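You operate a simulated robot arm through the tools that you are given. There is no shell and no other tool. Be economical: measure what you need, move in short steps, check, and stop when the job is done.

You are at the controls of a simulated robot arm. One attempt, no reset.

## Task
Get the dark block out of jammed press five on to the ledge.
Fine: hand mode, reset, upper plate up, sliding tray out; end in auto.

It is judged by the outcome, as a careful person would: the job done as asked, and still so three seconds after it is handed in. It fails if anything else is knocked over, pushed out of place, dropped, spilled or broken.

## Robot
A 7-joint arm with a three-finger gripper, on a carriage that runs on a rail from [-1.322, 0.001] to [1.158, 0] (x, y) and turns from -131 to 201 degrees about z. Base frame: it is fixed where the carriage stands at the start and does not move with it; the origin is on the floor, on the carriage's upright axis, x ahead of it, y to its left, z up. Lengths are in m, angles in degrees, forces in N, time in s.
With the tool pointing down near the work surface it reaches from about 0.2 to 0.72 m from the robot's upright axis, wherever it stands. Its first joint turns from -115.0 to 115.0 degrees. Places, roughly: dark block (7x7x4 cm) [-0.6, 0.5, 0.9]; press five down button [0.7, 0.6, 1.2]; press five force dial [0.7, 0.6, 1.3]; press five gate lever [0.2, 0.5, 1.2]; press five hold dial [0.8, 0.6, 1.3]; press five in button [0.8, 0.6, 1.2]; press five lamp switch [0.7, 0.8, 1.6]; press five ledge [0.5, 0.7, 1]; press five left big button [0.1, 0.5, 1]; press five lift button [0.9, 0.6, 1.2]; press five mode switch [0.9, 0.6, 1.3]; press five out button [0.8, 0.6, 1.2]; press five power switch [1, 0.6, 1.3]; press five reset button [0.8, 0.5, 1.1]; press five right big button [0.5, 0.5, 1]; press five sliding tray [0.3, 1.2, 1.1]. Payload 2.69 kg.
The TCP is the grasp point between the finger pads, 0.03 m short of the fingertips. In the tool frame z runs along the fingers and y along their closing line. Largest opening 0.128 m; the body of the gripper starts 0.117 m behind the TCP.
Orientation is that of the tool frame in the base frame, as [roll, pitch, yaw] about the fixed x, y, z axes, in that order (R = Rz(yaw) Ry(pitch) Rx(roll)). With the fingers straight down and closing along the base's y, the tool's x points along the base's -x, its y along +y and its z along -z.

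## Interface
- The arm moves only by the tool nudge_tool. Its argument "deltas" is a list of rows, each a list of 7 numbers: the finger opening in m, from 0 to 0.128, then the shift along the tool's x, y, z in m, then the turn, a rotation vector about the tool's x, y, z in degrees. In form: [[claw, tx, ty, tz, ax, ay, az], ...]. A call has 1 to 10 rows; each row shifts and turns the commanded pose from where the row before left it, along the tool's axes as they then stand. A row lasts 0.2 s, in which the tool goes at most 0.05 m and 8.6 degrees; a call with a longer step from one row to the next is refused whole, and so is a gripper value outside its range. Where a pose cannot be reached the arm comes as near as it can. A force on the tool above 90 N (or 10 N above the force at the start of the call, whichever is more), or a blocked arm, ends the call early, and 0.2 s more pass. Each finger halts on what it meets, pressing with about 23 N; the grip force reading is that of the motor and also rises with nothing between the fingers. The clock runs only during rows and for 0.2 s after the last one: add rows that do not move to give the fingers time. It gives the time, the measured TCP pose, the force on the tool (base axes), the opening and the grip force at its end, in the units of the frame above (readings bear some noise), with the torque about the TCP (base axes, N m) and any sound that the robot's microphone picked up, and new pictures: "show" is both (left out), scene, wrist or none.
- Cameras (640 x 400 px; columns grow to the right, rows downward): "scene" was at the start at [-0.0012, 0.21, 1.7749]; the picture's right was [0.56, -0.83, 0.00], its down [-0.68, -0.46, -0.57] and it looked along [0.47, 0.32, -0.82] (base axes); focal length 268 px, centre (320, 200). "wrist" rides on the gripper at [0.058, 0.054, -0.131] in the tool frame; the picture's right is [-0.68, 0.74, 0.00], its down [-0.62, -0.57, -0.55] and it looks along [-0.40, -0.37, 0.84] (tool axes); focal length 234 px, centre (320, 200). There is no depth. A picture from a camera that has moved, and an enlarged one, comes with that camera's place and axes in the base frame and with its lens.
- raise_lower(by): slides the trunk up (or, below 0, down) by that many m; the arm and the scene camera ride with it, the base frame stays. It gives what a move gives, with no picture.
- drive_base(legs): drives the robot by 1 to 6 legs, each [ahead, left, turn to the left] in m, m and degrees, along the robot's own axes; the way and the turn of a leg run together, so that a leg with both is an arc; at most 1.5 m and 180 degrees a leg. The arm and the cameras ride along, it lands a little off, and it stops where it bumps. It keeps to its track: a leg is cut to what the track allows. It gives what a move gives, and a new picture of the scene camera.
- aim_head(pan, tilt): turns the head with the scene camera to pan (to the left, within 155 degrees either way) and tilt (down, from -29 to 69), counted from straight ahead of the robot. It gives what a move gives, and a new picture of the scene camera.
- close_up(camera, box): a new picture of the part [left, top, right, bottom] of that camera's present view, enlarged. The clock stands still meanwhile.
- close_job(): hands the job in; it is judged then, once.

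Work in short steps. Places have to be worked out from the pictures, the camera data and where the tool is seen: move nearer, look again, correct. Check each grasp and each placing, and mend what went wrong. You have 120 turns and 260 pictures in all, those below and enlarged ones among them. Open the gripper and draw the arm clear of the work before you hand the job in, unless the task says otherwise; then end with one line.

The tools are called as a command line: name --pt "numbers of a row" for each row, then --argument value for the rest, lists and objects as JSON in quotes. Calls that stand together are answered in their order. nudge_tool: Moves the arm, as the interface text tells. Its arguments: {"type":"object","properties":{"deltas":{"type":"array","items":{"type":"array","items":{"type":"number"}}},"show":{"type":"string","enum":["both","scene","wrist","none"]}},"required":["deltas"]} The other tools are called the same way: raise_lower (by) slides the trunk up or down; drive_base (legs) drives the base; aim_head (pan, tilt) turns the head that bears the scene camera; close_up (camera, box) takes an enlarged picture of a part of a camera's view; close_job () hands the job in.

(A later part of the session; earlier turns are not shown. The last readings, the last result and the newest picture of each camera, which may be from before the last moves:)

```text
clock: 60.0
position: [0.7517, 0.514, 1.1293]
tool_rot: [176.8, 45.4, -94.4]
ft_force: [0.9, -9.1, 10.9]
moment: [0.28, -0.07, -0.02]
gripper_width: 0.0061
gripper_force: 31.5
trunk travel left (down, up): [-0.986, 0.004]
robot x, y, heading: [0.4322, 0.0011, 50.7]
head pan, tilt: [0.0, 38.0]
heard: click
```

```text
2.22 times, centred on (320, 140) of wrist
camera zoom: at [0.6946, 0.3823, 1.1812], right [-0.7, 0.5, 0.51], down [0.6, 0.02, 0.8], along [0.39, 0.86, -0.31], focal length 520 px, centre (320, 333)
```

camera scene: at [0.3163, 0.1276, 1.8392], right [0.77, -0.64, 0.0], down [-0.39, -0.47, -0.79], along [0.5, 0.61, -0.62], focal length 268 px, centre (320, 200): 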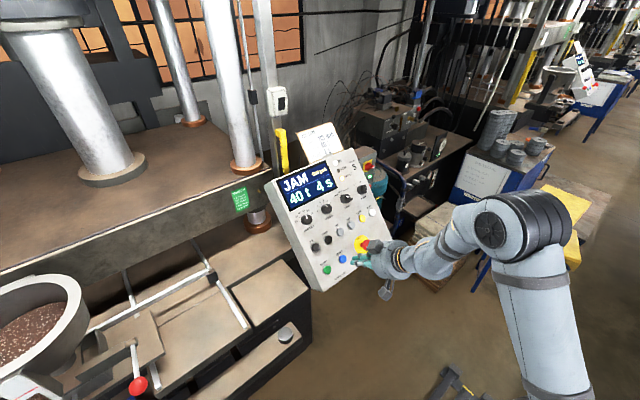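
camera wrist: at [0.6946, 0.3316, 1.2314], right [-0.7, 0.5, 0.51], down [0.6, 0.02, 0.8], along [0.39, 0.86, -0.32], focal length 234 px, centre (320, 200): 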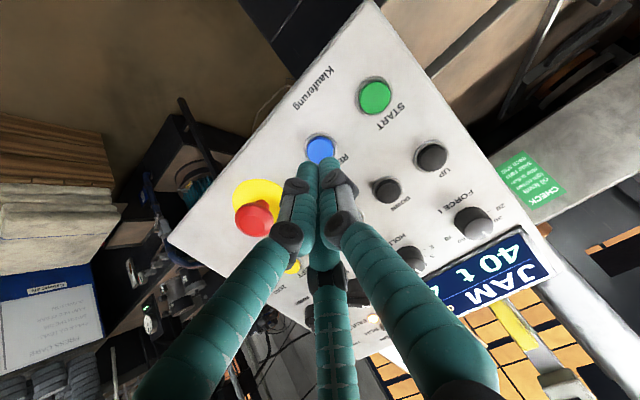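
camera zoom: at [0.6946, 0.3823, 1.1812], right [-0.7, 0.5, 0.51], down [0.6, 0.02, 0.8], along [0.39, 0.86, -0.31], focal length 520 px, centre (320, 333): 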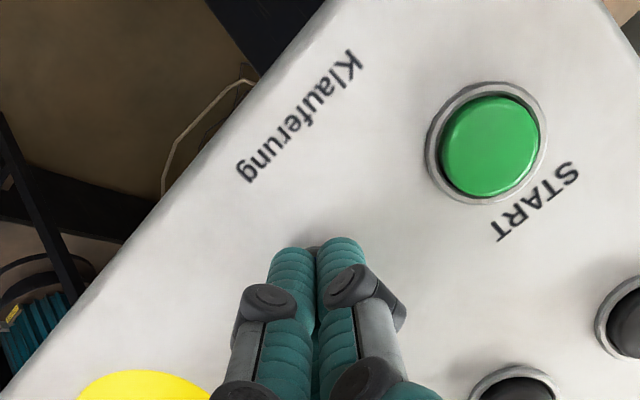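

RESET clicked: display says HAND and the FAULT lamp is out. I back off 6 cm and move over toward UP (≈7 cm left, 8.7 cm up-panel).

nudge_tool --pt "0 0 0 -0.03 0 0 0" --pt "0 0 0 -0.035 0 0 0" --pt "0 -0.029 0.024 0 0 0 0" --pt "0 -0.029 0.024 0 0 0 0" --pt "0 -0.029 0.024 0 0 0 0" --pt "0 0 0 0 0 0 0" --show "scene"

close_up --camera "wrist" --box '[220, 50, 420, 230]'

```text
clock: 61.5
position: [0.6835, 0.5346, 1.2381]
tool_rot: [176.9, 45.1, -94.4]
ft_force: [0.1, -0.2, -0.1]
moment: [0.0, 0.01, 0.0]
gripper_width: 0.002
gripper_force: 31.3
trunk travel left (down, up): [-0.986, 0.004]
robot x, y, heading: [0.429, 0.0002, 50.2]
head pan, tilt: [0.0, 38.0]
camera scene: at [0.3169, 0.128, 1.8392], right [0.77, -0.64, 0.0], down [-0.39, -0.47, -0.79], along [0.5, 0.61, -0.62], focal length 268 px, centre (320, 200)
```

scene: 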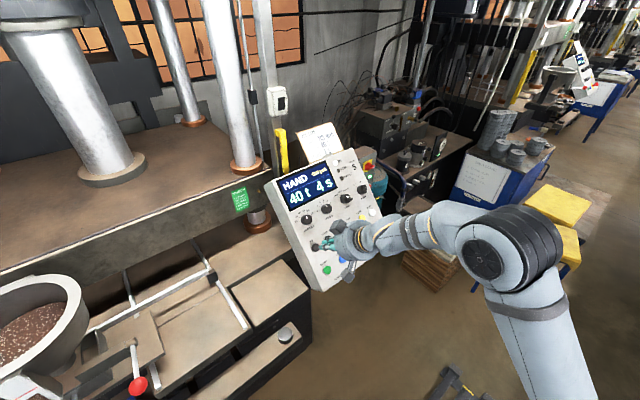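

```text
2.22 times, centred on (320, 140) of wrist
camera zoom: at [0.6273, 0.4025, 1.2907], right [-0.7, 0.5, 0.51], down [0.6, 0.02, 0.8], along [0.39, 0.86, -0.32], focal length 520 px, centre (320, 333)
```

zoom: 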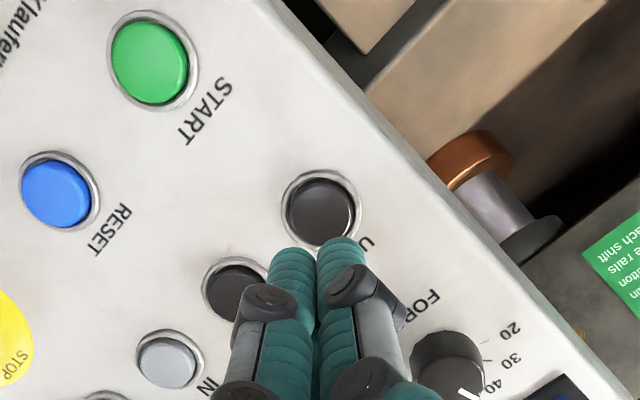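

UP is aligned on the axis. I advance and press, holding it briefly and watching the plate.

nudge_tool --pt "0 0 0 0.03 0 0 0" --pt "0 0 0 0.022 0 0 0" --pt "0 0 0 0.006 0 0 0" --pt "0 0 0 0.004 0 0 0" --pt "0 0 0 0.003 0 0 0" --pt "0 0 0 0 0 0 0" --show "scene"

```text
clock: 62.9
position: [0.6838, 0.5748, 1.1976]
tool_rot: [176.9, 45.7, -94.4]
ft_force: [-0.6, -16.8, 28.9]
moment: [0.58, 0.09, 0.04]
gripper_width: 0.0058
gripper_force: 31.1
trunk travel left (down, up): [-0.986, 0.004]
robot x, y, heading: [0.4277, 0.0001, 50.2]
head pan, tilt: [0.0, 38.0]
heard: click
camera scene: at [0.3141, 0.1191, 1.8399], right [0.77, -0.64, 0.0], down [-0.39, -0.47, -0.79], along [0.5, 0.61, -0.61], focal length 268 px, centre (320, 200)
```

scene: 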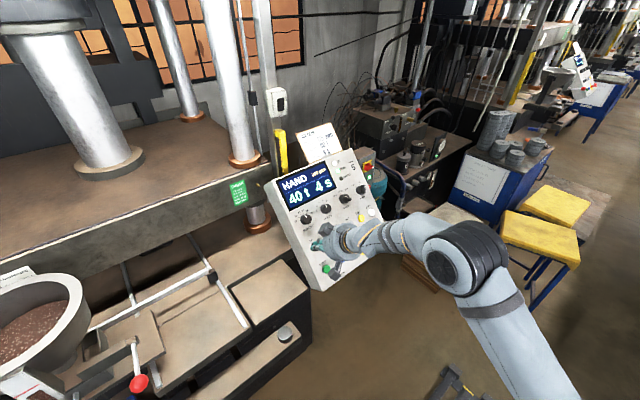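

Click heard; I keep it pressed to see whether the plate rises.

nudge_tool --pt "0 0 0 0 0 0 0" --pt "0 0 0 0 0 0 0" --pt "0 0 0 0 0 0 0" --pt "0 0 0 0 0 0 0" --pt "0 0 0 0 0 0 0" --pt "0 0 0 0 0 0 0" --pt "0 0 0 0 0 0 0" --pt "0 0 0 0 0 0 0" --show "scene"

```text
clock: 64.7
position: [0.6831, 0.5753, 1.1978]
tool_rot: [176.8, 45.5, -94.3]
ft_force: [2.6, -15.4, 32.0]
moment: [0.67, -0.01, -0.03]
gripper_width: 0.0062
gripper_force: 31.4
trunk travel left (down, up): [-0.986, 0.004]
robot x, y, heading: [0.4312, -0.0026, 50.3]
head pan, tilt: [0.0, 38.0]
camera scene: at [0.3147, 0.1191, 1.8397], right [0.77, -0.64, 0.0], down [-0.39, -0.47, -0.79], along [0.5, 0.61, -0.61], focal length 268 px, centre (320, 200)
```

scene: 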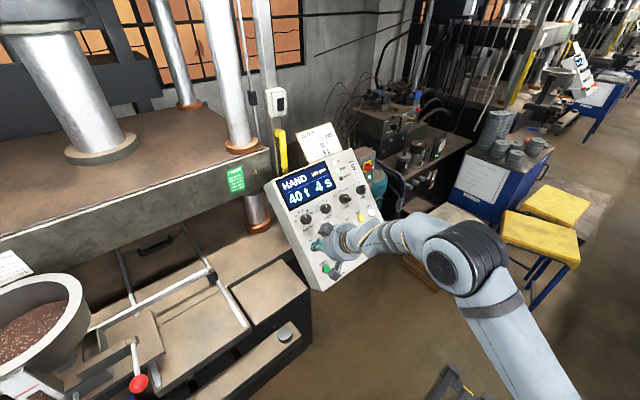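

The plate is rising while held. I keep holding until it stops.

nudge_tool --pt "0 0 0 0 0 0 0" --pt "0 0 0 0 0 0 0" --pt "0 0 0 0 0 0 0" --pt "0 0 0 0 0 0 0" --pt "0 0 0 0 0 0 0" --pt "0 0 0 0 0 0 0" --pt "0 0 0 0 0 0 0" --pt "0 0 0 0 0 0 0" --pt "0 0 0 0 0 0 0" --pt "0 0 0 0 0 0 0" --show "none"

nudge_tool --pt "0 0 0 0 0 0 0" --pt "0 0 0 0 0 0 0" --pt "0 0 0 0 0 0 0" --pt "0 0 0 0 0 0 0" --pt "0 0 0 0 0 0 0" --pt "0 0 0 0 0 0 0" --pt "0 0 0 0 0 0 0" --pt "0 0 0 0 0 0 0" --pt "0 0 0 0 0 0 0" --pt "0 0 0 0 0 0 0" --show "scene"

```text
clock: 66.8
position: [0.6835, 0.5741, 1.1967]
tool_rot: [176.9, 45.6, -94.3]
ft_force: [2.3, -16.8, 29.9]
moment: [0.7, 0.03, -0.04]
gripper_width: 0.0059
gripper_force: 31.8
trunk travel left (down, up): [-0.986, 0.004]
robot x, y, heading: [0.4294, 0.0003, 50.0]
head pan, tilt: [0.0, 38.0]
```

```text
clock: 69.0
position: [0.6833, 0.5746, 1.1976]
tool_rot: [176.9, 45.6, -94.2]
ft_force: [1.6, -17.3, 29.8]
moment: [0.64, 0.0, -0.08]
gripper_width: 0.006
gripper_force: 31.3
trunk travel left (down, up): [-0.986, 0.004]
robot x, y, heading: [0.4302, -0.0001, 50.4]
head pan, tilt: [0.0, 38.0]
camera scene: at [0.3148, 0.1188, 1.8398], right [0.77, -0.64, 0.0], down [-0.39, -0.47, -0.79], along [0.5, 0.61, -0.61], focal length 268 px, centre (320, 200)
```

scene: 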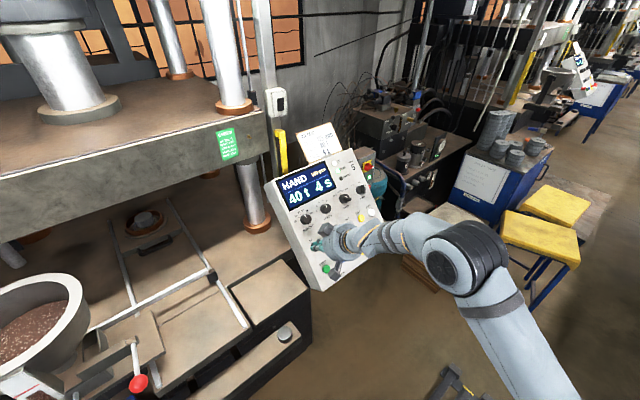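

The plate keeps rising, the inner tray is coming to light. I hold on.

nudge_tool --pt "0 0 0 0 0 0 0" --pt "0 0 0 0 0 0 0" --pt "0 0 0 0 0 0 0" --pt "0 0 0 0 0 0 0" --pt "0 0 0 0 0 0 0" --pt "0 0 0 0 0 0 0" --pt "0 0 0 0 0 0 0" --pt "0 0 0 0 0 0 0" --pt "0 0 0 0 0 0 0" --pt "0 0 0 0 0 0 0" --show "none"

nudge_tool --pt "0 0 0 0 0 0 0" --pt "0 0 0 0 0 0 0" --pt "0 0 0 0 0 0 0" --pt "0 0 0 0 0 0 0" --pt "0 0 0 0 0 0 0" --pt "0 0 0 0 0 0 0" --pt "0 0 0 0 0 0 0" --pt "0 0 0 0 0 0 0" --pt "0 0 0 0 0 0 0" --pt "0 0 0 0 0 0 0" --show "scene"

nudge_tool --pt "0 0 0 0 0 0 0" --pt "0 0 0 0 0 0 0" --pt "0 0 0 0 0 0 0" --pt "0 0 0 0 0 0 0" --pt "0 0 0 0 0 0 0" --pt "0 0 0 0 0 0 0" --pt "0 0 0 0 0 0 0" --pt "0 0 0 0 0 0 0" --pt "0 0 0 0 0 0 0" --pt "0 0 0 0 0 0 0" --show "scene"

```text
clock: 71.2
position: [0.6839, 0.5731, 1.1974]
tool_rot: [176.9, 45.5, -94.2]
ft_force: [2.0, -17.9, 29.2]
moment: [0.66, -0.01, -0.01]
gripper_width: 0.0061
gripper_force: 31.8
trunk travel left (down, up): [-0.986, 0.004]
robot x, y, heading: [0.4319, 0.0001, 50.3]
head pan, tilt: [0.0, 38.0]
```

```text
clock: 73.5
position: [0.6827, 0.5743, 1.1974]
tool_rot: [176.9, 45.5, -94.2]
ft_force: [1.6, -19.5, 28.0]
moment: [0.61, 0.01, -0.05]
gripper_width: 0.006
gripper_force: 31.4
trunk travel left (down, up): [-0.986, 0.004]
robot x, y, heading: [0.4307, -0.0006, 50.4]
head pan, tilt: [0.0, 38.0]
camera scene: at [0.3148, 0.1185, 1.8398], right [0.77, -0.64, 0.0], down [-0.39, -0.47, -0.79], along [0.5, 0.61, -0.61], focal length 268 px, centre (320, 200)
```

scene: 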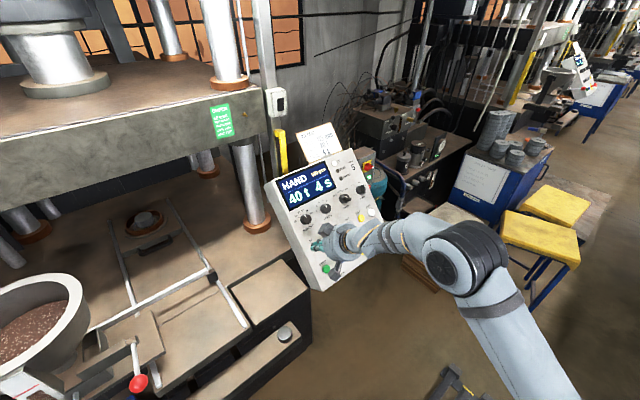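

```text
clock: 75.7
position: [0.6832, 0.5736, 1.1959]
tool_rot: [177.0, 45.5, -94.3]
ft_force: [0.4, -19.1, 28.6]
moment: [0.63, -0.04, -0.04]
gripper_width: 0.0059
gripper_force: 31.3
trunk travel left (down, up): [-0.986, 0.004]
robot x, y, heading: [0.4294, 0.0012, 50.1]
head pan, tilt: [0.0, 38.0]
camera scene: at [0.3147, 0.1184, 1.8398], right [0.77, -0.64, 0.0], down [-0.39, -0.47, -0.79], along [0.5, 0.61, -0.61], focal length 268 px, centre (320, 200)
```

scene: 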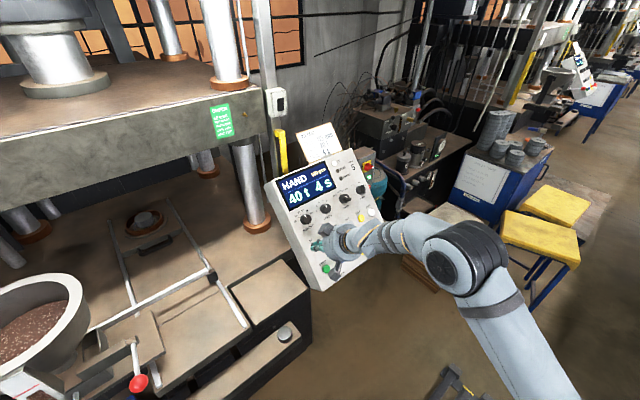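

The plate has stopped at the top. I zoom on the tray to see what's in the mould.

close_up --camera "scene" --box '[70, 180, 260, 300]'

nudge_tool --pt "0 0 0 -0.03 0 0 0" --pt "0 0 0 -0.035 0 0 0" --pt "0 0 -0.04 0 0 0 0" --pt "0 0 -0.04 0 0 0 0" --pt "0 0 -0.04 0 0 0 0" --pt "0 0 -0.04 0 0 0 0" --pt "0 0 0 0 0 0 0" --show "wrist"

close_up --camera "wrist" --box '[220, 50, 420, 230]'

```text
3.33 times, centred on (165, 240) of scene
camera zoom: at [0.3147, 0.1184, 1.8398], right [0.77, -0.64, 0.0], down [-0.39, -0.47, -0.79], along [0.5, 0.61, -0.61], focal length 892 px, centre (837, 67)
```

zoom: 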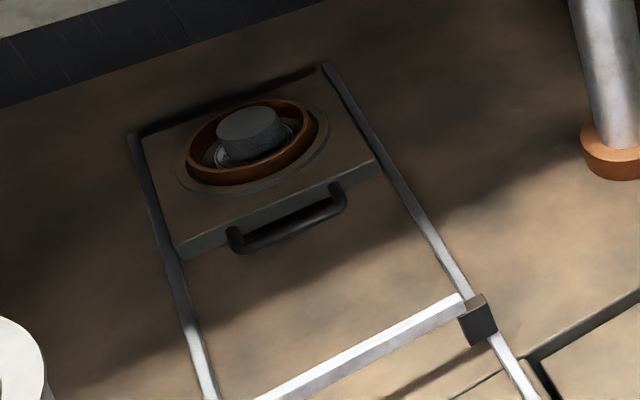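

```text
clock: 77.2
position: [0.8411, 0.5279, 1.231]
tool_rot: [176.9, 45.0, -94.2]
ft_force: [-0.4, -0.6, 0.0]
moment: [0.0, 0.01, -0.04]
gripper_width: 0.0019
gripper_force: 31.7
trunk travel left (down, up): [-0.986, 0.004]
robot x, y, heading: [0.4314, -0.0007, 50.4]
head pan, tilt: [0.0, 38.0]
camera wrist: at [0.7853, 0.3966, 1.2836], right [-0.7, 0.5, 0.51], down [0.6, 0.02, 0.8], along [0.39, 0.86, -0.32], focal length 234 px, centre (320, 200)
```

wrist: 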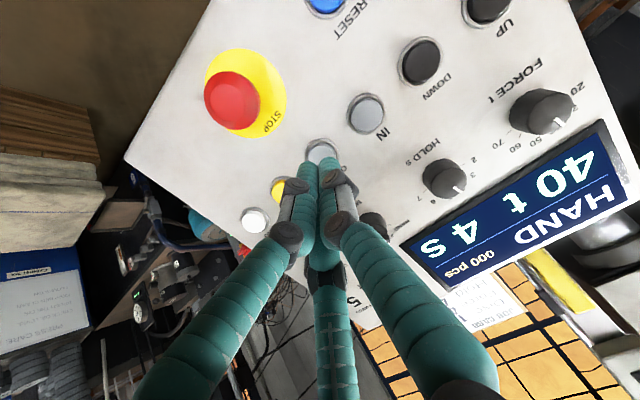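

```text
2.22 times, centred on (320, 140) of wrist
camera zoom: at [0.7853, 0.3966, 1.2836], right [-0.7, 0.5, 0.51], down [0.6, 0.02, 0.8], along [0.39, 0.86, -0.32], focal length 520 px, centre (320, 333)
```

zoom: 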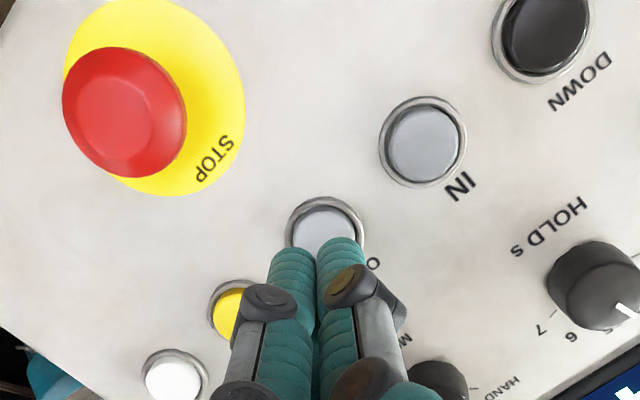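

The tray holds a copper ring with a dark piece in its middle. OUT lies about 1 cm up-panel and 6 mm right of the axis; I correct and press OUT.

nudge_tool --pt "0 -0.01 -0.006 0 0 0 0" --pt "0 0 0 0.03 0 0 0" --pt "0 0 0 0.02 0 0 0" --pt "0 0 0 0 0 0 0" --show "none"

close_up --camera "scene" --box '[270, 150, 398, 290]'

close_up --camera "wrist" --box '[220, 50, 420, 230]'

```text
clock: 78.2
position: [0.8494, 0.5712, 1.2024]
tool_rot: [176.9, 45.1, -94.4]
ft_force: [-0.5, -1.4, 2.3]
moment: [0.04, -0.01, 0.01]
gripper_width: 0.006
gripper_force: 31.4
trunk travel left (down, up): [-0.986, 0.004]
robot x, y, heading: [0.429, 0.0006, 50.3]
head pan, tilt: [0.0, 38.0]
heard: click
```

```text
2.86 times, centred on (334, 220) of scene
camera zoom: at [0.3159, 0.1279, 1.8391], right [0.77, -0.64, 0.0], down [-0.39, -0.47, -0.79], along [0.5, 0.61, -0.62], focal length 764 px, centre (280, 143)
```

zoom: 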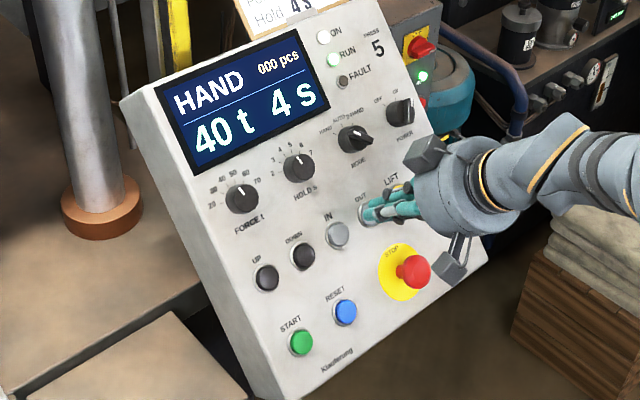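

```text
2.22 times, centred on (320, 140) of wrist
camera zoom: at [0.7933, 0.439, 1.2551], right [-0.7, 0.5, 0.51], down [0.6, 0.02, 0.8], along [0.39, 0.86, -0.32], focal length 520 px, centre (320, 333)
```

zoom: 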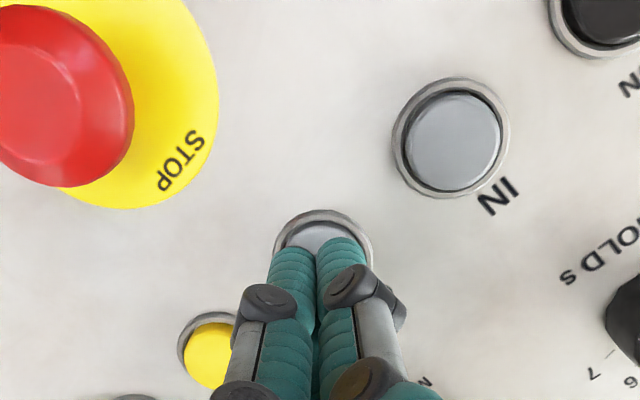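

OUT has clicked and RUN is lit. I push 4 mm more and hold while the tray travels.

nudge_tool --pt "0 0 0 0.004 0 0 0" --pt "0 0 0 0 0 0 0" --pt "0 0 0 0 0 0 0" --pt "0 0 0 0 0 0 0" --pt "0 0 0 0 0 0 0" --pt "0 0 0 0 0 0 0" --pt "0 0 0 0 0 0 0" --pt "0 0 0 0 0 0 0" --pt "0 0 0 0 0 0 0" --pt "0 0 0 0 0 0 0" --show "scene"

nudge_tool --pt "0 0 0 0 0 0 0" --pt "0 0 0 0 0 0 0" --pt "0 0 0 0 0 0 0" --pt "0 0 0 0 0 0 0" --pt "0 0 0 0 0 0 0" --pt "0 0 0 0 0 0 0" --pt "0 0 0 0 0 0 0" --pt "0 0 0 0 0 0 0" --pt "0 0 0 0 0 0 0" --pt "0 0 0 0 0 0 0" --show "scene"

```text
clock: 80.5
position: [0.8494, 0.5723, 1.2007]
tool_rot: [176.8, 45.1, -94.4]
ft_force: [1.1, -3.3, 7.6]
moment: [0.14, 0.04, -0.06]
gripper_width: 0.0062
gripper_force: 31.6
trunk travel left (down, up): [-0.986, 0.004]
robot x, y, heading: [0.4298, 0.0008, 50.3]
head pan, tilt: [0.0, 38.0]
camera scene: at [0.316, 0.1266, 1.8392], right [0.77, -0.64, 0.0], down [-0.39, -0.47, -0.79], along [0.5, 0.61, -0.61], focal length 268 px, centre (320, 200)
```

scene: 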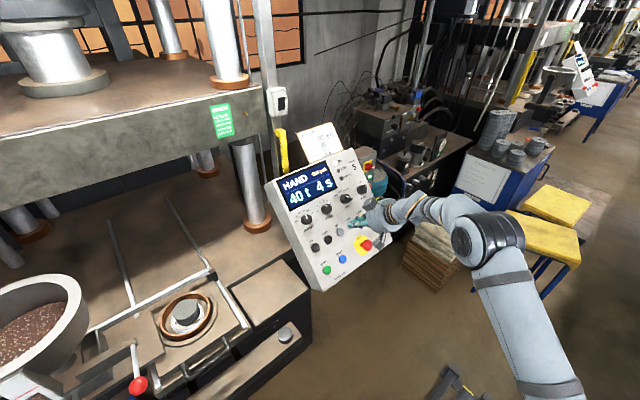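

```text
clock: 82.7
position: [0.8496, 0.5723, 1.2006]
tool_rot: [176.8, 45.2, -94.3]
ft_force: [1.1, -4.2, 5.1]
moment: [0.11, 0.0, -0.01]
gripper_width: 0.0062
gripper_force: 31.3
trunk travel left (down, up): [-0.986, 0.004]
robot x, y, heading: [0.4288, -0.0007, 50.3]
head pan, tilt: [0.0, 38.0]
camera scene: at [0.316, 0.1265, 1.8392], right [0.77, -0.64, 0.0], down [-0.39, -0.47, -0.79], along [0.5, 0.61, -0.61], focal length 268 px, centre (320, 200)
```

scene: 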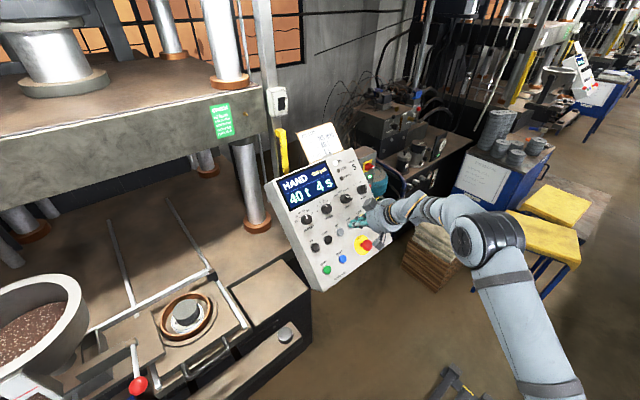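

Tray is out and stopped. I retract from the panel and look at the tray.

nudge_tool --pt "0 0 0 -0.03 0 0 0" --pt "0 0 0 -0.04 0 0 0" --pt "0 0 0 -0.04 0 0 0" --pt "0 0 0 0 0 0 0" --show "none"

aim_head --pan 35 --tilt 50

close_up --camera "scene" --box '[220, 100, 420, 225]'

```text
clock: 83.7
position: [0.8505, 0.4954, 1.2769]
tool_rot: [176.8, 45.0, -94.3]
ft_force: [0.8, 0.7, -0.7]
moment: [-0.03, 0.02, 0.03]
gripper_width: 0.0024
gripper_force: 31.1
trunk travel left (down, up): [-0.986, 0.004]
robot x, y, heading: [0.4276, 0.0041, 50.2]
head pan, tilt: [0.0, 38.0]
```

```text
clock: 84.7
position: [0.8519, 0.4955, 1.2773]
tool_rot: [176.8, 45.0, -94.3]
ft_force: [0.2, 1.2, -0.2]
moment: [-0.02, 0.01, -0.03]
gripper_width: 0.0019
gripper_force: 31.1
trunk travel left (down, up): [-0.986, 0.004]
robot x, y, heading: [0.4274, 0.0024, 50.3]
head pan, tilt: [35.0, 50.0]
camera scene: at [0.2676, 0.1393, 1.8219], right [1.0, -0.08, 0.0], down [-0.06, -0.76, -0.64], along [0.05, 0.64, -0.77], focal length 268 px, centre (320, 200)
```

scene: 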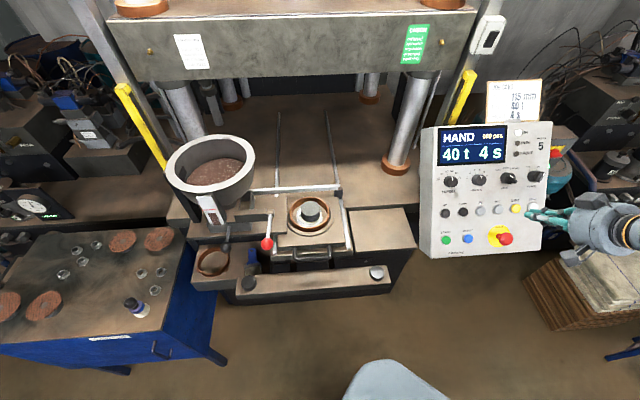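

```text
3.20 times, centred on (320, 162) of scene
camera zoom: at [0.2676, 0.1393, 1.8219], right [1.0, -0.08, 0.0], down [-0.06, -0.76, -0.64], along [0.05, 0.64, -0.77], focal length 856 px, centre (320, 320)
```

zoom: 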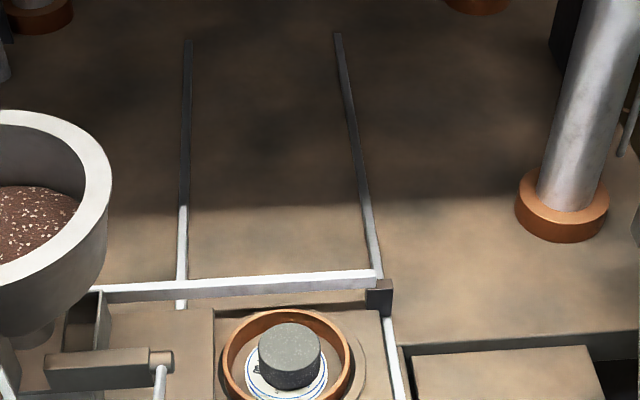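

The dark piece sits in the copper ring. The ledge is the tan block to the right of the tray. Zooming in on the block.

close_up --camera "scene" --box '[250, 180, 430, 292]'

close_up --camera "scene" --box '[280, 185, 344, 240]'

close_up --camera "scene" --box '[390, 20, 440, 70]'

close_up --camera "scene" --box '[160, 20, 220, 80]'

```text
3.56 times, centred on (340, 236) of scene
camera zoom: at [0.2676, 0.1393, 1.8219], right [1.0, -0.08, 0.0], down [-0.06, -0.76, -0.64], along [0.05, 0.64, -0.77], focal length 951 px, centre (249, 72)
```

zoom: 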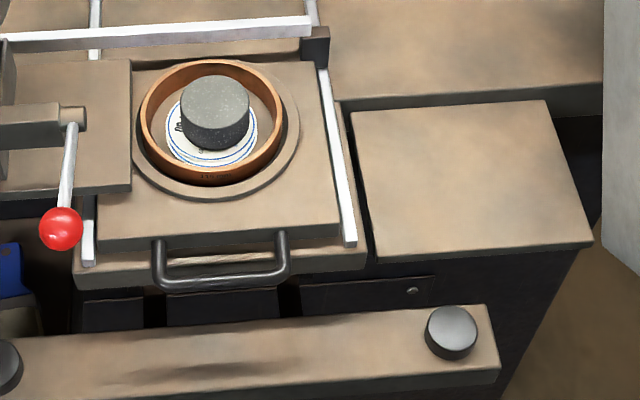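

```text
7.27 times, centred on (312, 212) of scene
camera zoom: at [0.2676, 0.1393, 1.8219], right [1.0, -0.08, 0.0], down [-0.06, -0.76, -0.64], along [0.05, 0.64, -0.77], focal length 1946 px, centre (378, 109)
```

zoom: 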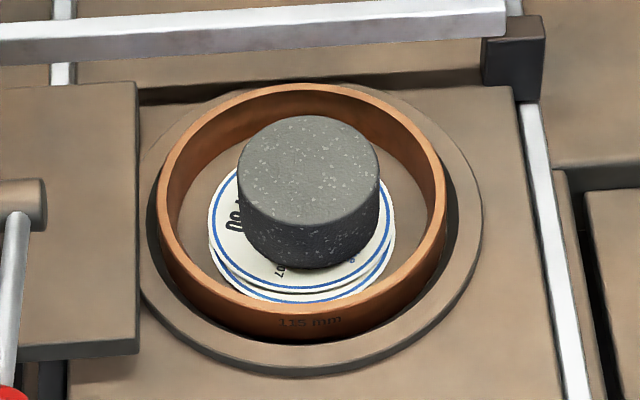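

```text
8.00 times, centred on (415, 45) of scene
camera zoom: at [0.2676, 0.1393, 1.8219], right [1.0, -0.08, 0.0], down [-0.06, -0.76, -0.64], along [0.05, 0.64, -0.77], focal length 2141 px, centre (-440, 1440)
```

zoom: 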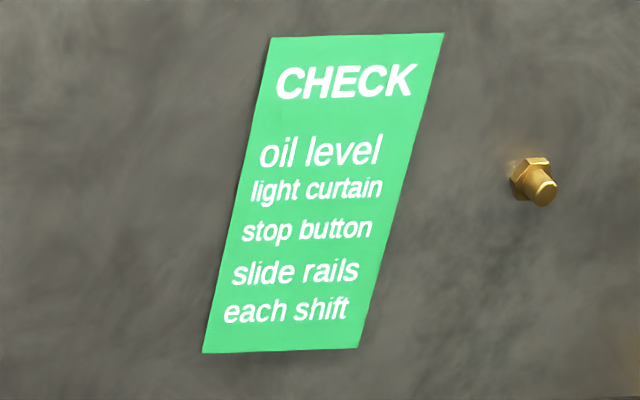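

```text
6.67 times, centred on (190, 50) of scene
camera zoom: at [0.2676, 0.1393, 1.8219], right [1.0, -0.08, 0.0], down [-0.06, -0.76, -0.64], along [0.05, 0.64, -0.77], focal length 1784 px, centre (1187, 1200)
```

zoom: 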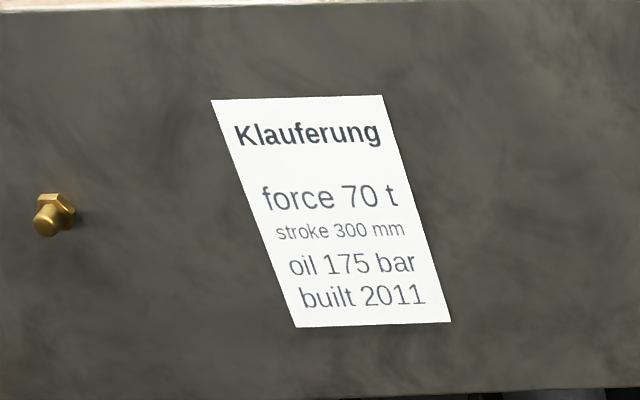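

The dark block is a ~7 cm disc sitting on paper labels inside the ring. I'll first retract the arm up and away from the panel and un-tilt it.

nudge_tool --pt "0.06 0 0 -0.045 0 0 0" --pt "0.06 0 0 -0.045 0 0 0" --pt "0.06 0 0 -0.045 0 0 0" --pt "0.06 0 0 -0.045 0 0 0" --pt "0.06 0 0 0 0 8 0" --pt "0.06 0 0 0 0 8 0" --pt "0.06 0 0 0 0 8 0" --pt "0.06 0 0 0 0 8 0" --pt "0.06 0 0 0 0 8 0" --pt "0.06 0 0 0 0 4 0"

```text
clock: 86.9
position: [0.8509, 0.369, 1.404]
tool_rot: [177.8, 1.0, -92.1]
ft_force: [-0.1, -0.5, 0.4]
moment: [-0.01, -0.02, -0.02]
gripper_width: 0.0599
gripper_force: 0.1
trunk travel left (down, up): [-0.986, 0.004]
robot x, y, heading: [0.4303, 0.0007, 50.4]
head pan, tilt: [35.0, 50.0]
camera scene: at [0.2674, 0.1403, 1.8218], right [1.0, -0.08, 0.0], down [-0.06, -0.76, -0.64], along [0.05, 0.64, -0.77], focal length 268 px, centre (320, 200)
camera wrist: at [0.8, 0.3106, 1.5357], right [-0.71, 0.7, 0.04], down [0.61, 0.58, 0.54], along [0.35, 0.41, -0.84], focal length 234 px, centre (320, 200)
```

scene: 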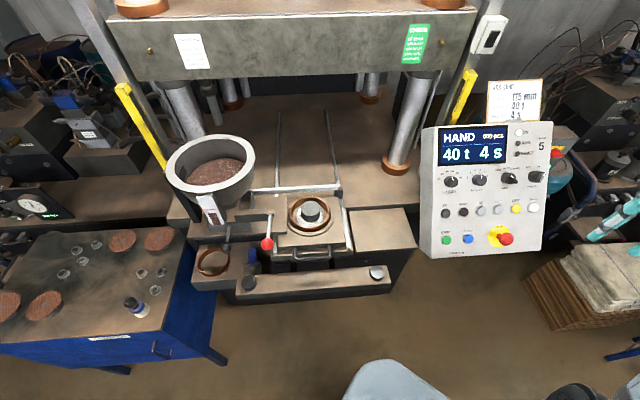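
wrist: 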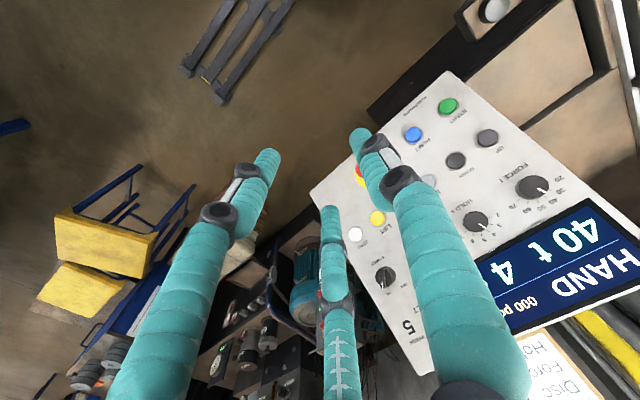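

Now I turn the carriage back to face the press and shift a bit left.

drive_base --legs '[[0, 0, 40]]'

aim_head --pan 10 --tilt 50

```text
clock: 89.1
position: [0.5148, 0.5529, 1.4053]
tool_rot: [177.7, 1.2, -52.0]
ft_force: [0.0, -0.4, 0.2]
moment: [-0.04, 0.01, -0.02]
gripper_width: 0.0598
gripper_force: 0.1
trunk travel left (down, up): [-0.986, 0.004]
robot x, y, heading: [0.4282, 0.0019, 90.6]
head pan, tilt: [35.0, 50.0]
camera scene: at [0.2166, 0.0022, 1.8219], right [0.81, 0.58, 0.0], down [0.44, -0.62, -0.64], along [-0.37, 0.52, -0.77], focal length 268 px, centre (320, 200)
```

scene: 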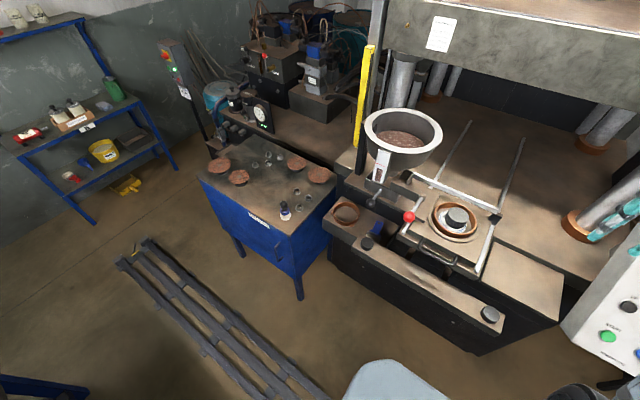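

```text
clock: 90.0
position: [0.5144, 0.5528, 1.405]
tool_rot: [177.7, 1.2, -52.0]
ft_force: [-0.5, 0.0, -0.3]
moment: [0.0, 0.01, 0.0]
gripper_width: 0.0601
gripper_force: 0.0
trunk travel left (down, up): [-0.986, 0.004]
robot x, y, heading: [0.4306, 0.0005, 90.6]
head pan, tilt: [10.0, 50.0]
camera scene: at [0.2472, 0.0152, 1.8219], right [0.98, 0.18, 0.0], down [0.14, -0.75, -0.64], along [-0.12, 0.63, -0.77], focal length 268 px, centre (320, 200)
```

scene: 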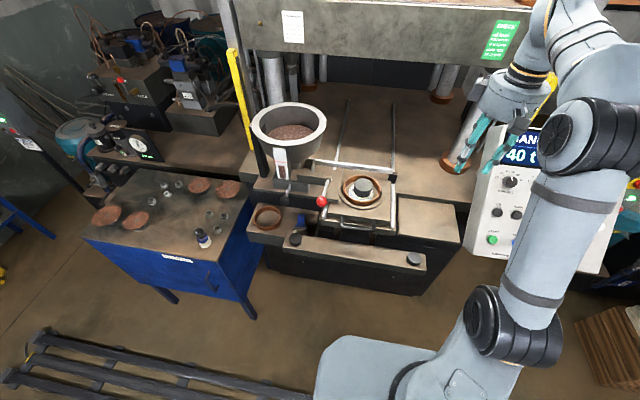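

Block top is around (0.28, 0.716, 1.09). I drive left to x≈0.31 and bring the open hand above it, still high.

drive_base --legs '[[0, 0.12, 0]]'

nudge_tool --pt "0.085 0 0 0 0 0 0"

```text
clock: 91.3
position: [0.3972, 0.5527, 1.404]
tool_rot: [177.7, 1.1, -52.0]
ft_force: [-0.5, 0.3, -0.8]
moment: [0.0, 0.02, 0.04]
gripper_width: 0.0599
gripper_force: 0.0
trunk travel left (down, up): [-0.986, 0.004]
robot x, y, heading: [0.3063, 0.0039, 90.6]
head pan, tilt: [10.0, 50.0]
camera scene: at [0.1296, 0.0152, 1.8221], right [0.98, 0.18, 0.0], down [0.14, -0.75, -0.64], along [-0.12, 0.63, -0.77], focal length 268 px, centre (320, 200)
```

scene: 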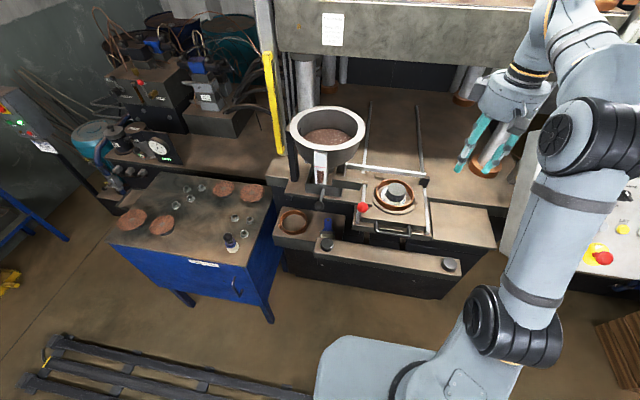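

```text
clock: 91.7
position: [0.3983, 0.5528, 1.405]
tool_rot: [177.6, 1.0, -52.0]
ft_force: [0.4, 0.2, 0.1]
moment: [0.01, 0.04, 0.02]
gripper_width: 0.085
gripper_force: 0.2
trunk travel left (down, up): [-0.986, 0.004]
robot x, y, heading: [0.3087, 0.0042, 90.7]
head pan, tilt: [10.0, 50.0]
camera scene: at [0.1299, 0.0152, 1.8221], right [0.98, 0.18, 0.0], down [0.14, -0.75, -0.64], along [-0.12, 0.63, -0.77], focal length 268 px, centre (320, 200)
camera wrist: at [0.3968, 0.4752, 1.5356], right [-1.0, 0.08, 0.04], down [0.09, 0.84, 0.54], along [0.01, 0.54, -0.84], focal length 234 px, centre (320, 200)
```

scene: 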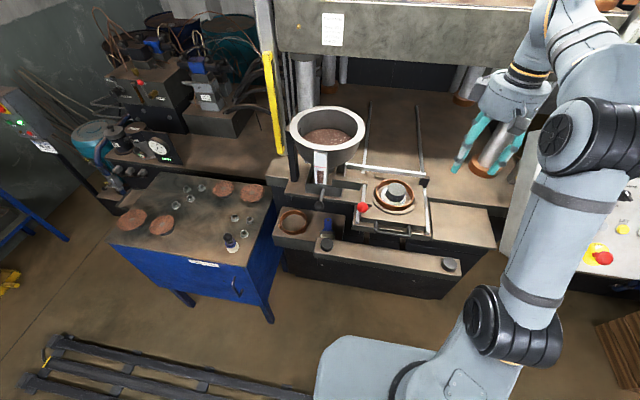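
wrist: 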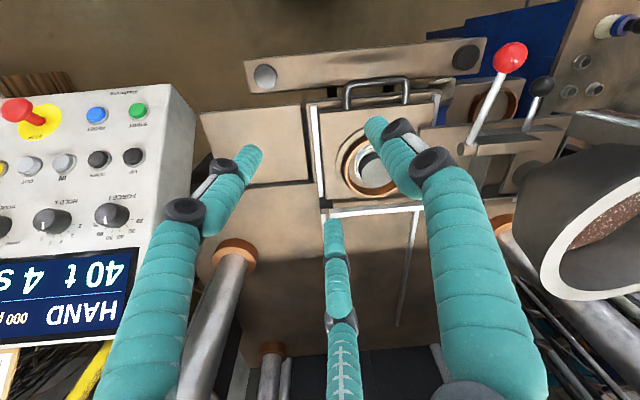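

Moving over the block, still ~0.2 m above it.

nudge_tool --pt "0.085 -0.038 -0.001 0.015 0 0 0" --pt "0.085 -0.038 -0.001 0.015 0 0 0" --pt "0.085 -0.038 -0.001 0.015 0 0 0" --pt "0.085 -0.038 -0.001 0.015 0 0 0" --pt "0.085 -0.038 -0.001 0.015 0 0 0" --pt "0.085 0 0 0 0 0 0"

close_up --camera "wrist" --box '[220, 50, 480, 230]'

close_up --camera "scene" --box '[280, 90, 480, 250]'

```text
clock: 93.1
position: [0.2736, 0.6796, 1.3322]
tool_rot: [177.7, 1.0, -52.1]
ft_force: [0.1, -0.5, -0.1]
moment: [-0.03, 0.0, -0.04]
gripper_width: 0.0847
gripper_force: 0.0
out of reach, approached as far as the arm can: row 4, 5
trunk travel left (down, up): [-0.986, 0.004]
robot x, y, heading: [0.3113, 0.0005, 90.6]
head pan, tilt: [10.0, 50.0]
camera scene: at [0.1285, 0.0159, 1.8219], right [0.98, 0.18, 0.0], down [0.14, -0.75, -0.64], along [-0.12, 0.63, -0.77], focal length 268 px, centre (320, 200)
camera wrist: at [0.2728, 0.6019, 1.4632], right [-1.0, 0.08, 0.04], down [0.09, 0.84, 0.54], along [0.01, 0.54, -0.84], focal length 234 px, centre (320, 200)
```

scene: 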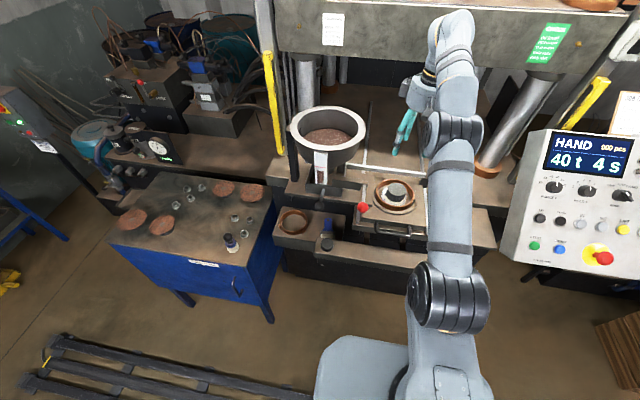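
wrist: 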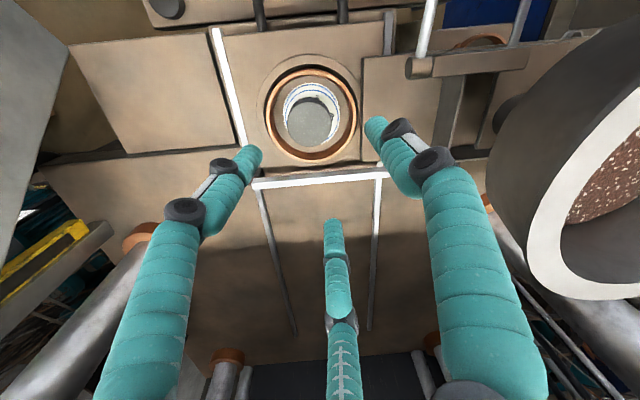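

```text
2.22 times, centred on (350, 140) of wrist
camera zoom: at [0.2728, 0.6019, 1.4632], right [-1.0, 0.08, 0.04], down [0.09, 0.84, 0.54], along [0.01, 0.54, -0.84], focal length 520 px, centre (253, 333)
```

zoom: 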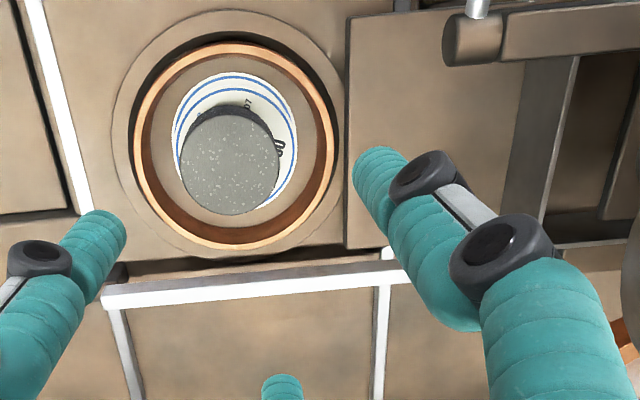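

```text
2.50 times, centred on (380, 170) of scene
camera zoom: at [0.1285, 0.0159, 1.8219], right [0.98, 0.18, 0.0], down [0.14, -0.75, -0.64], along [-0.12, 0.63, -0.77], focal length 669 px, centre (170, 275)
```

zoom: 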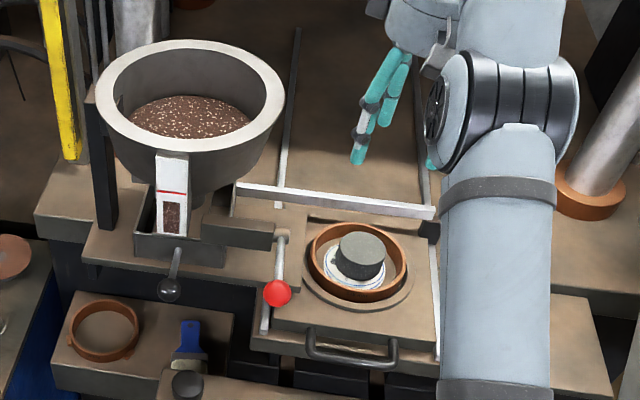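

Rays from both cameras agree: block top at (0.280, 0.689, 1.12). I level the tool, centre it, and descend to about 5 cm above.

nudge_tool --pt "0.085 -0.0035 -0.011 0 2.3 1.0 0" --pt "0.085 0 0 0.04 0 0 0" --pt "0.085 0 0 0.04 0 0 0" --pt "0.085 0 0 0.04 0 0 0" --pt "0.085 0 0 0.02 0 0 0" --pt "0.085 0 0 0 0 0 0"

close_up --camera "wrist" --box '[220, 90, 420, 270]'

close_up --camera "scene" --box '[340, 120, 460, 240]'

```text
clock: 94.5
position: [0.2811, 0.6818, 1.1908]
tool_rot: [-179.9, 0.1, -52.0]
ft_force: [-0.6, -0.3, -0.6]
moment: [0.01, 0.01, 0.02]
gripper_width: 0.085
gripper_force: 0.1
out of reach, approached as far as the arm can: row 1
trunk travel left (down, up): [-0.986, 0.004]
robot x, y, heading: [0.3129, 0.0017, 90.6]
head pan, tilt: [10.0, 50.0]
camera scene: at [0.1277, 0.0149, 1.8219], right [0.98, 0.18, 0.0], down [0.14, -0.75, -0.64], along [-0.12, 0.63, -0.77], focal length 268 px, centre (320, 200)
camera wrist: at [0.2743, 0.6024, 1.3211], right [-1.0, 0.08, 0.0], down [0.07, 0.83, 0.55], along [0.04, 0.55, -0.83], focal length 234 px, centre (320, 200)
```

scene: 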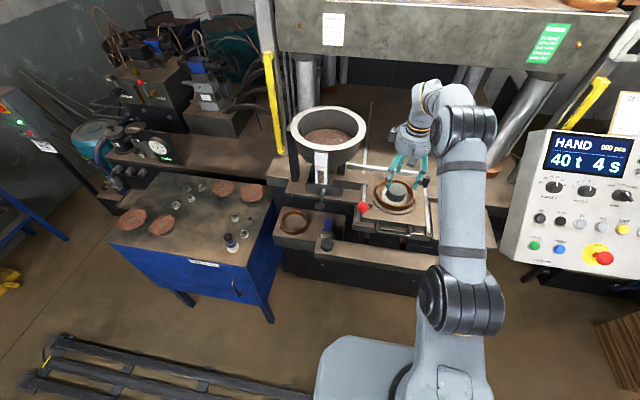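
wrist: 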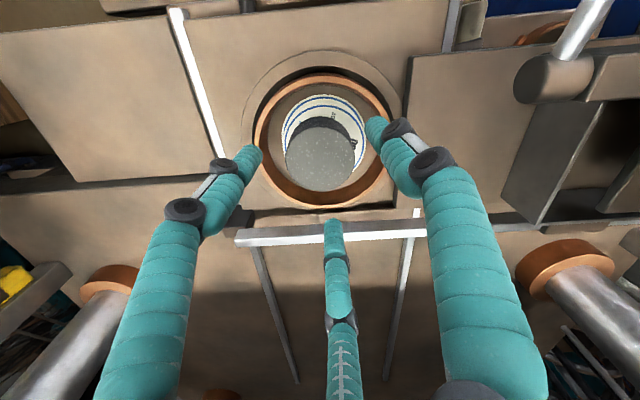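

```text
2.22 times, centred on (320, 180) of wrist
camera zoom: at [0.2743, 0.6024, 1.3211], right [-1.0, 0.08, 0.0], down [0.07, 0.83, 0.55], along [0.04, 0.55, -0.83], focal length 520 px, centre (320, 244)
```

zoom: 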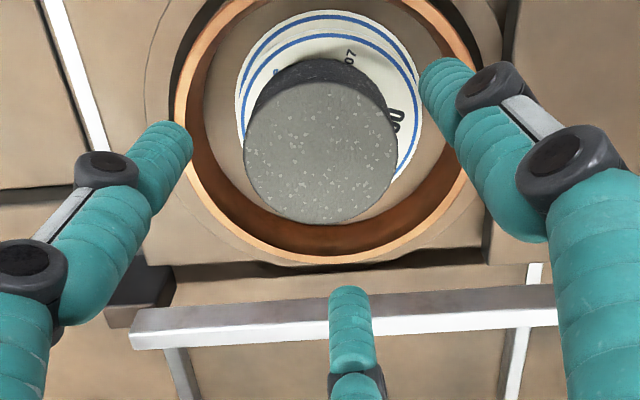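

```text
3.33 times, centred on (400, 180) of scene
camera zoom: at [0.1277, 0.0149, 1.8219], right [0.98, 0.18, 0.0], down [0.14, -0.75, -0.64], along [-0.12, 0.63, -0.77], focal length 892 px, centre (53, 267)
```

zoom: 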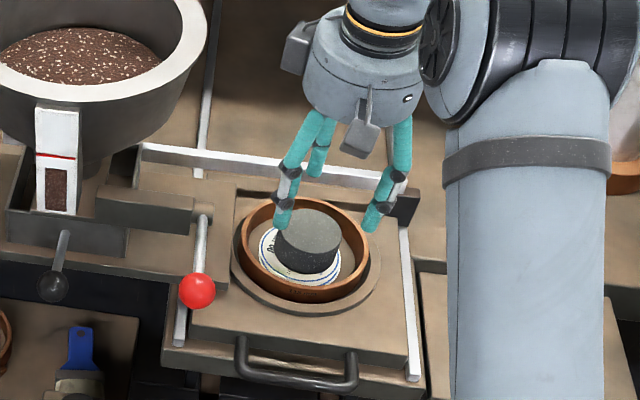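

The block is centred between the fingers, its top ~3–4 cm below the fingertips, and the ring rim is lower than the block top. I descend 5 cm carefully.

nudge_tool --pt "0.085 -0.002 -0.002 0.015 0 0 0" --pt "0.085 0 0 0.015 0 0 0" --pt "0.085 0 0 0.01 0 0 0" --pt "0.085 0 0 0.01 0 0 0" --pt "0.085 0 0 0 0 0 0"

close_up --camera "wrist" --box '[220, 90, 420, 270]'

close_up --camera "scene" --box '[350, 140, 440, 230]'

```text
clock: 95.7
position: [0.2816, 0.6847, 1.1415]
tool_rot: [-179.8, 0.1, -52.0]
ft_force: [0.1, 0.1, -1.0]
moment: [0.01, 0.0, 0.02]
gripper_width: 0.0848
gripper_force: 0.0
trunk travel left (down, up): [-0.986, 0.004]
robot x, y, heading: [0.3132, 0.0004, 90.5]
head pan, tilt: [10.0, 50.0]
camera scene: at [0.1281, 0.0148, 1.8219], right [0.98, 0.18, 0.0], down [0.14, -0.75, -0.64], along [-0.12, 0.63, -0.77], focal length 268 px, centre (320, 200)
camera wrist: at [0.275, 0.6056, 1.2717], right [-1.0, 0.08, 0.0], down [0.07, 0.83, 0.55], along [0.04, 0.55, -0.84], focal length 234 px, centre (320, 200)
```

scene: 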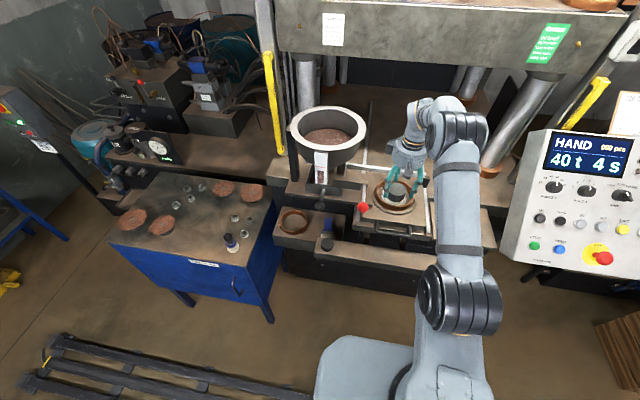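
wrist: 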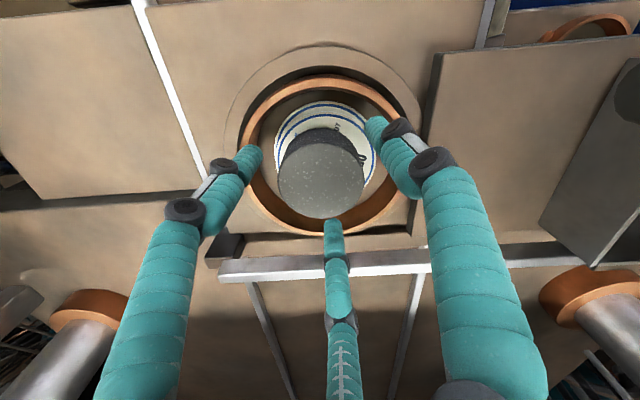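

```text
2.22 times, centred on (320, 180) of wrist
camera zoom: at [0.275, 0.6056, 1.2717], right [-1.0, 0.08, 0.0], down [0.07, 0.83, 0.55], along [0.04, 0.55, -0.84], focal length 520 px, centre (320, 244)
```

zoom: 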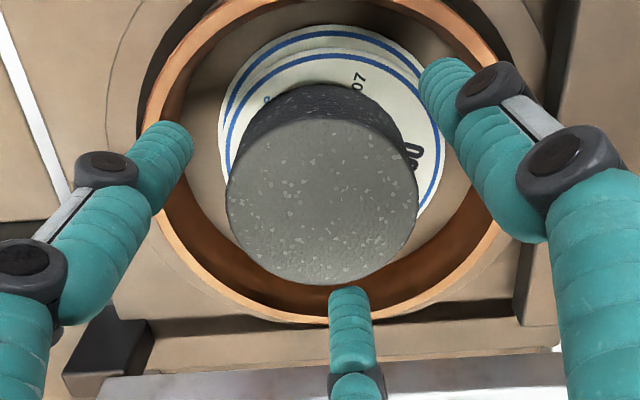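

```text
4.44 times, centred on (395, 185) of scene
camera zoom: at [0.1281, 0.0148, 1.8219], right [0.98, 0.18, 0.0], down [0.14, -0.75, -0.64], along [-0.12, 0.63, -0.77], focal length 1189 px, centre (-13, 267)
```

zoom: 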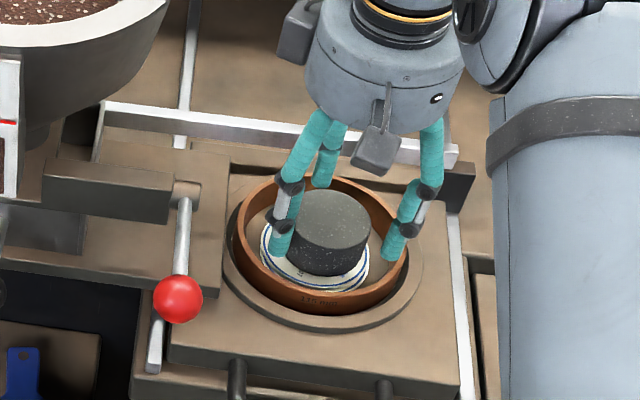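

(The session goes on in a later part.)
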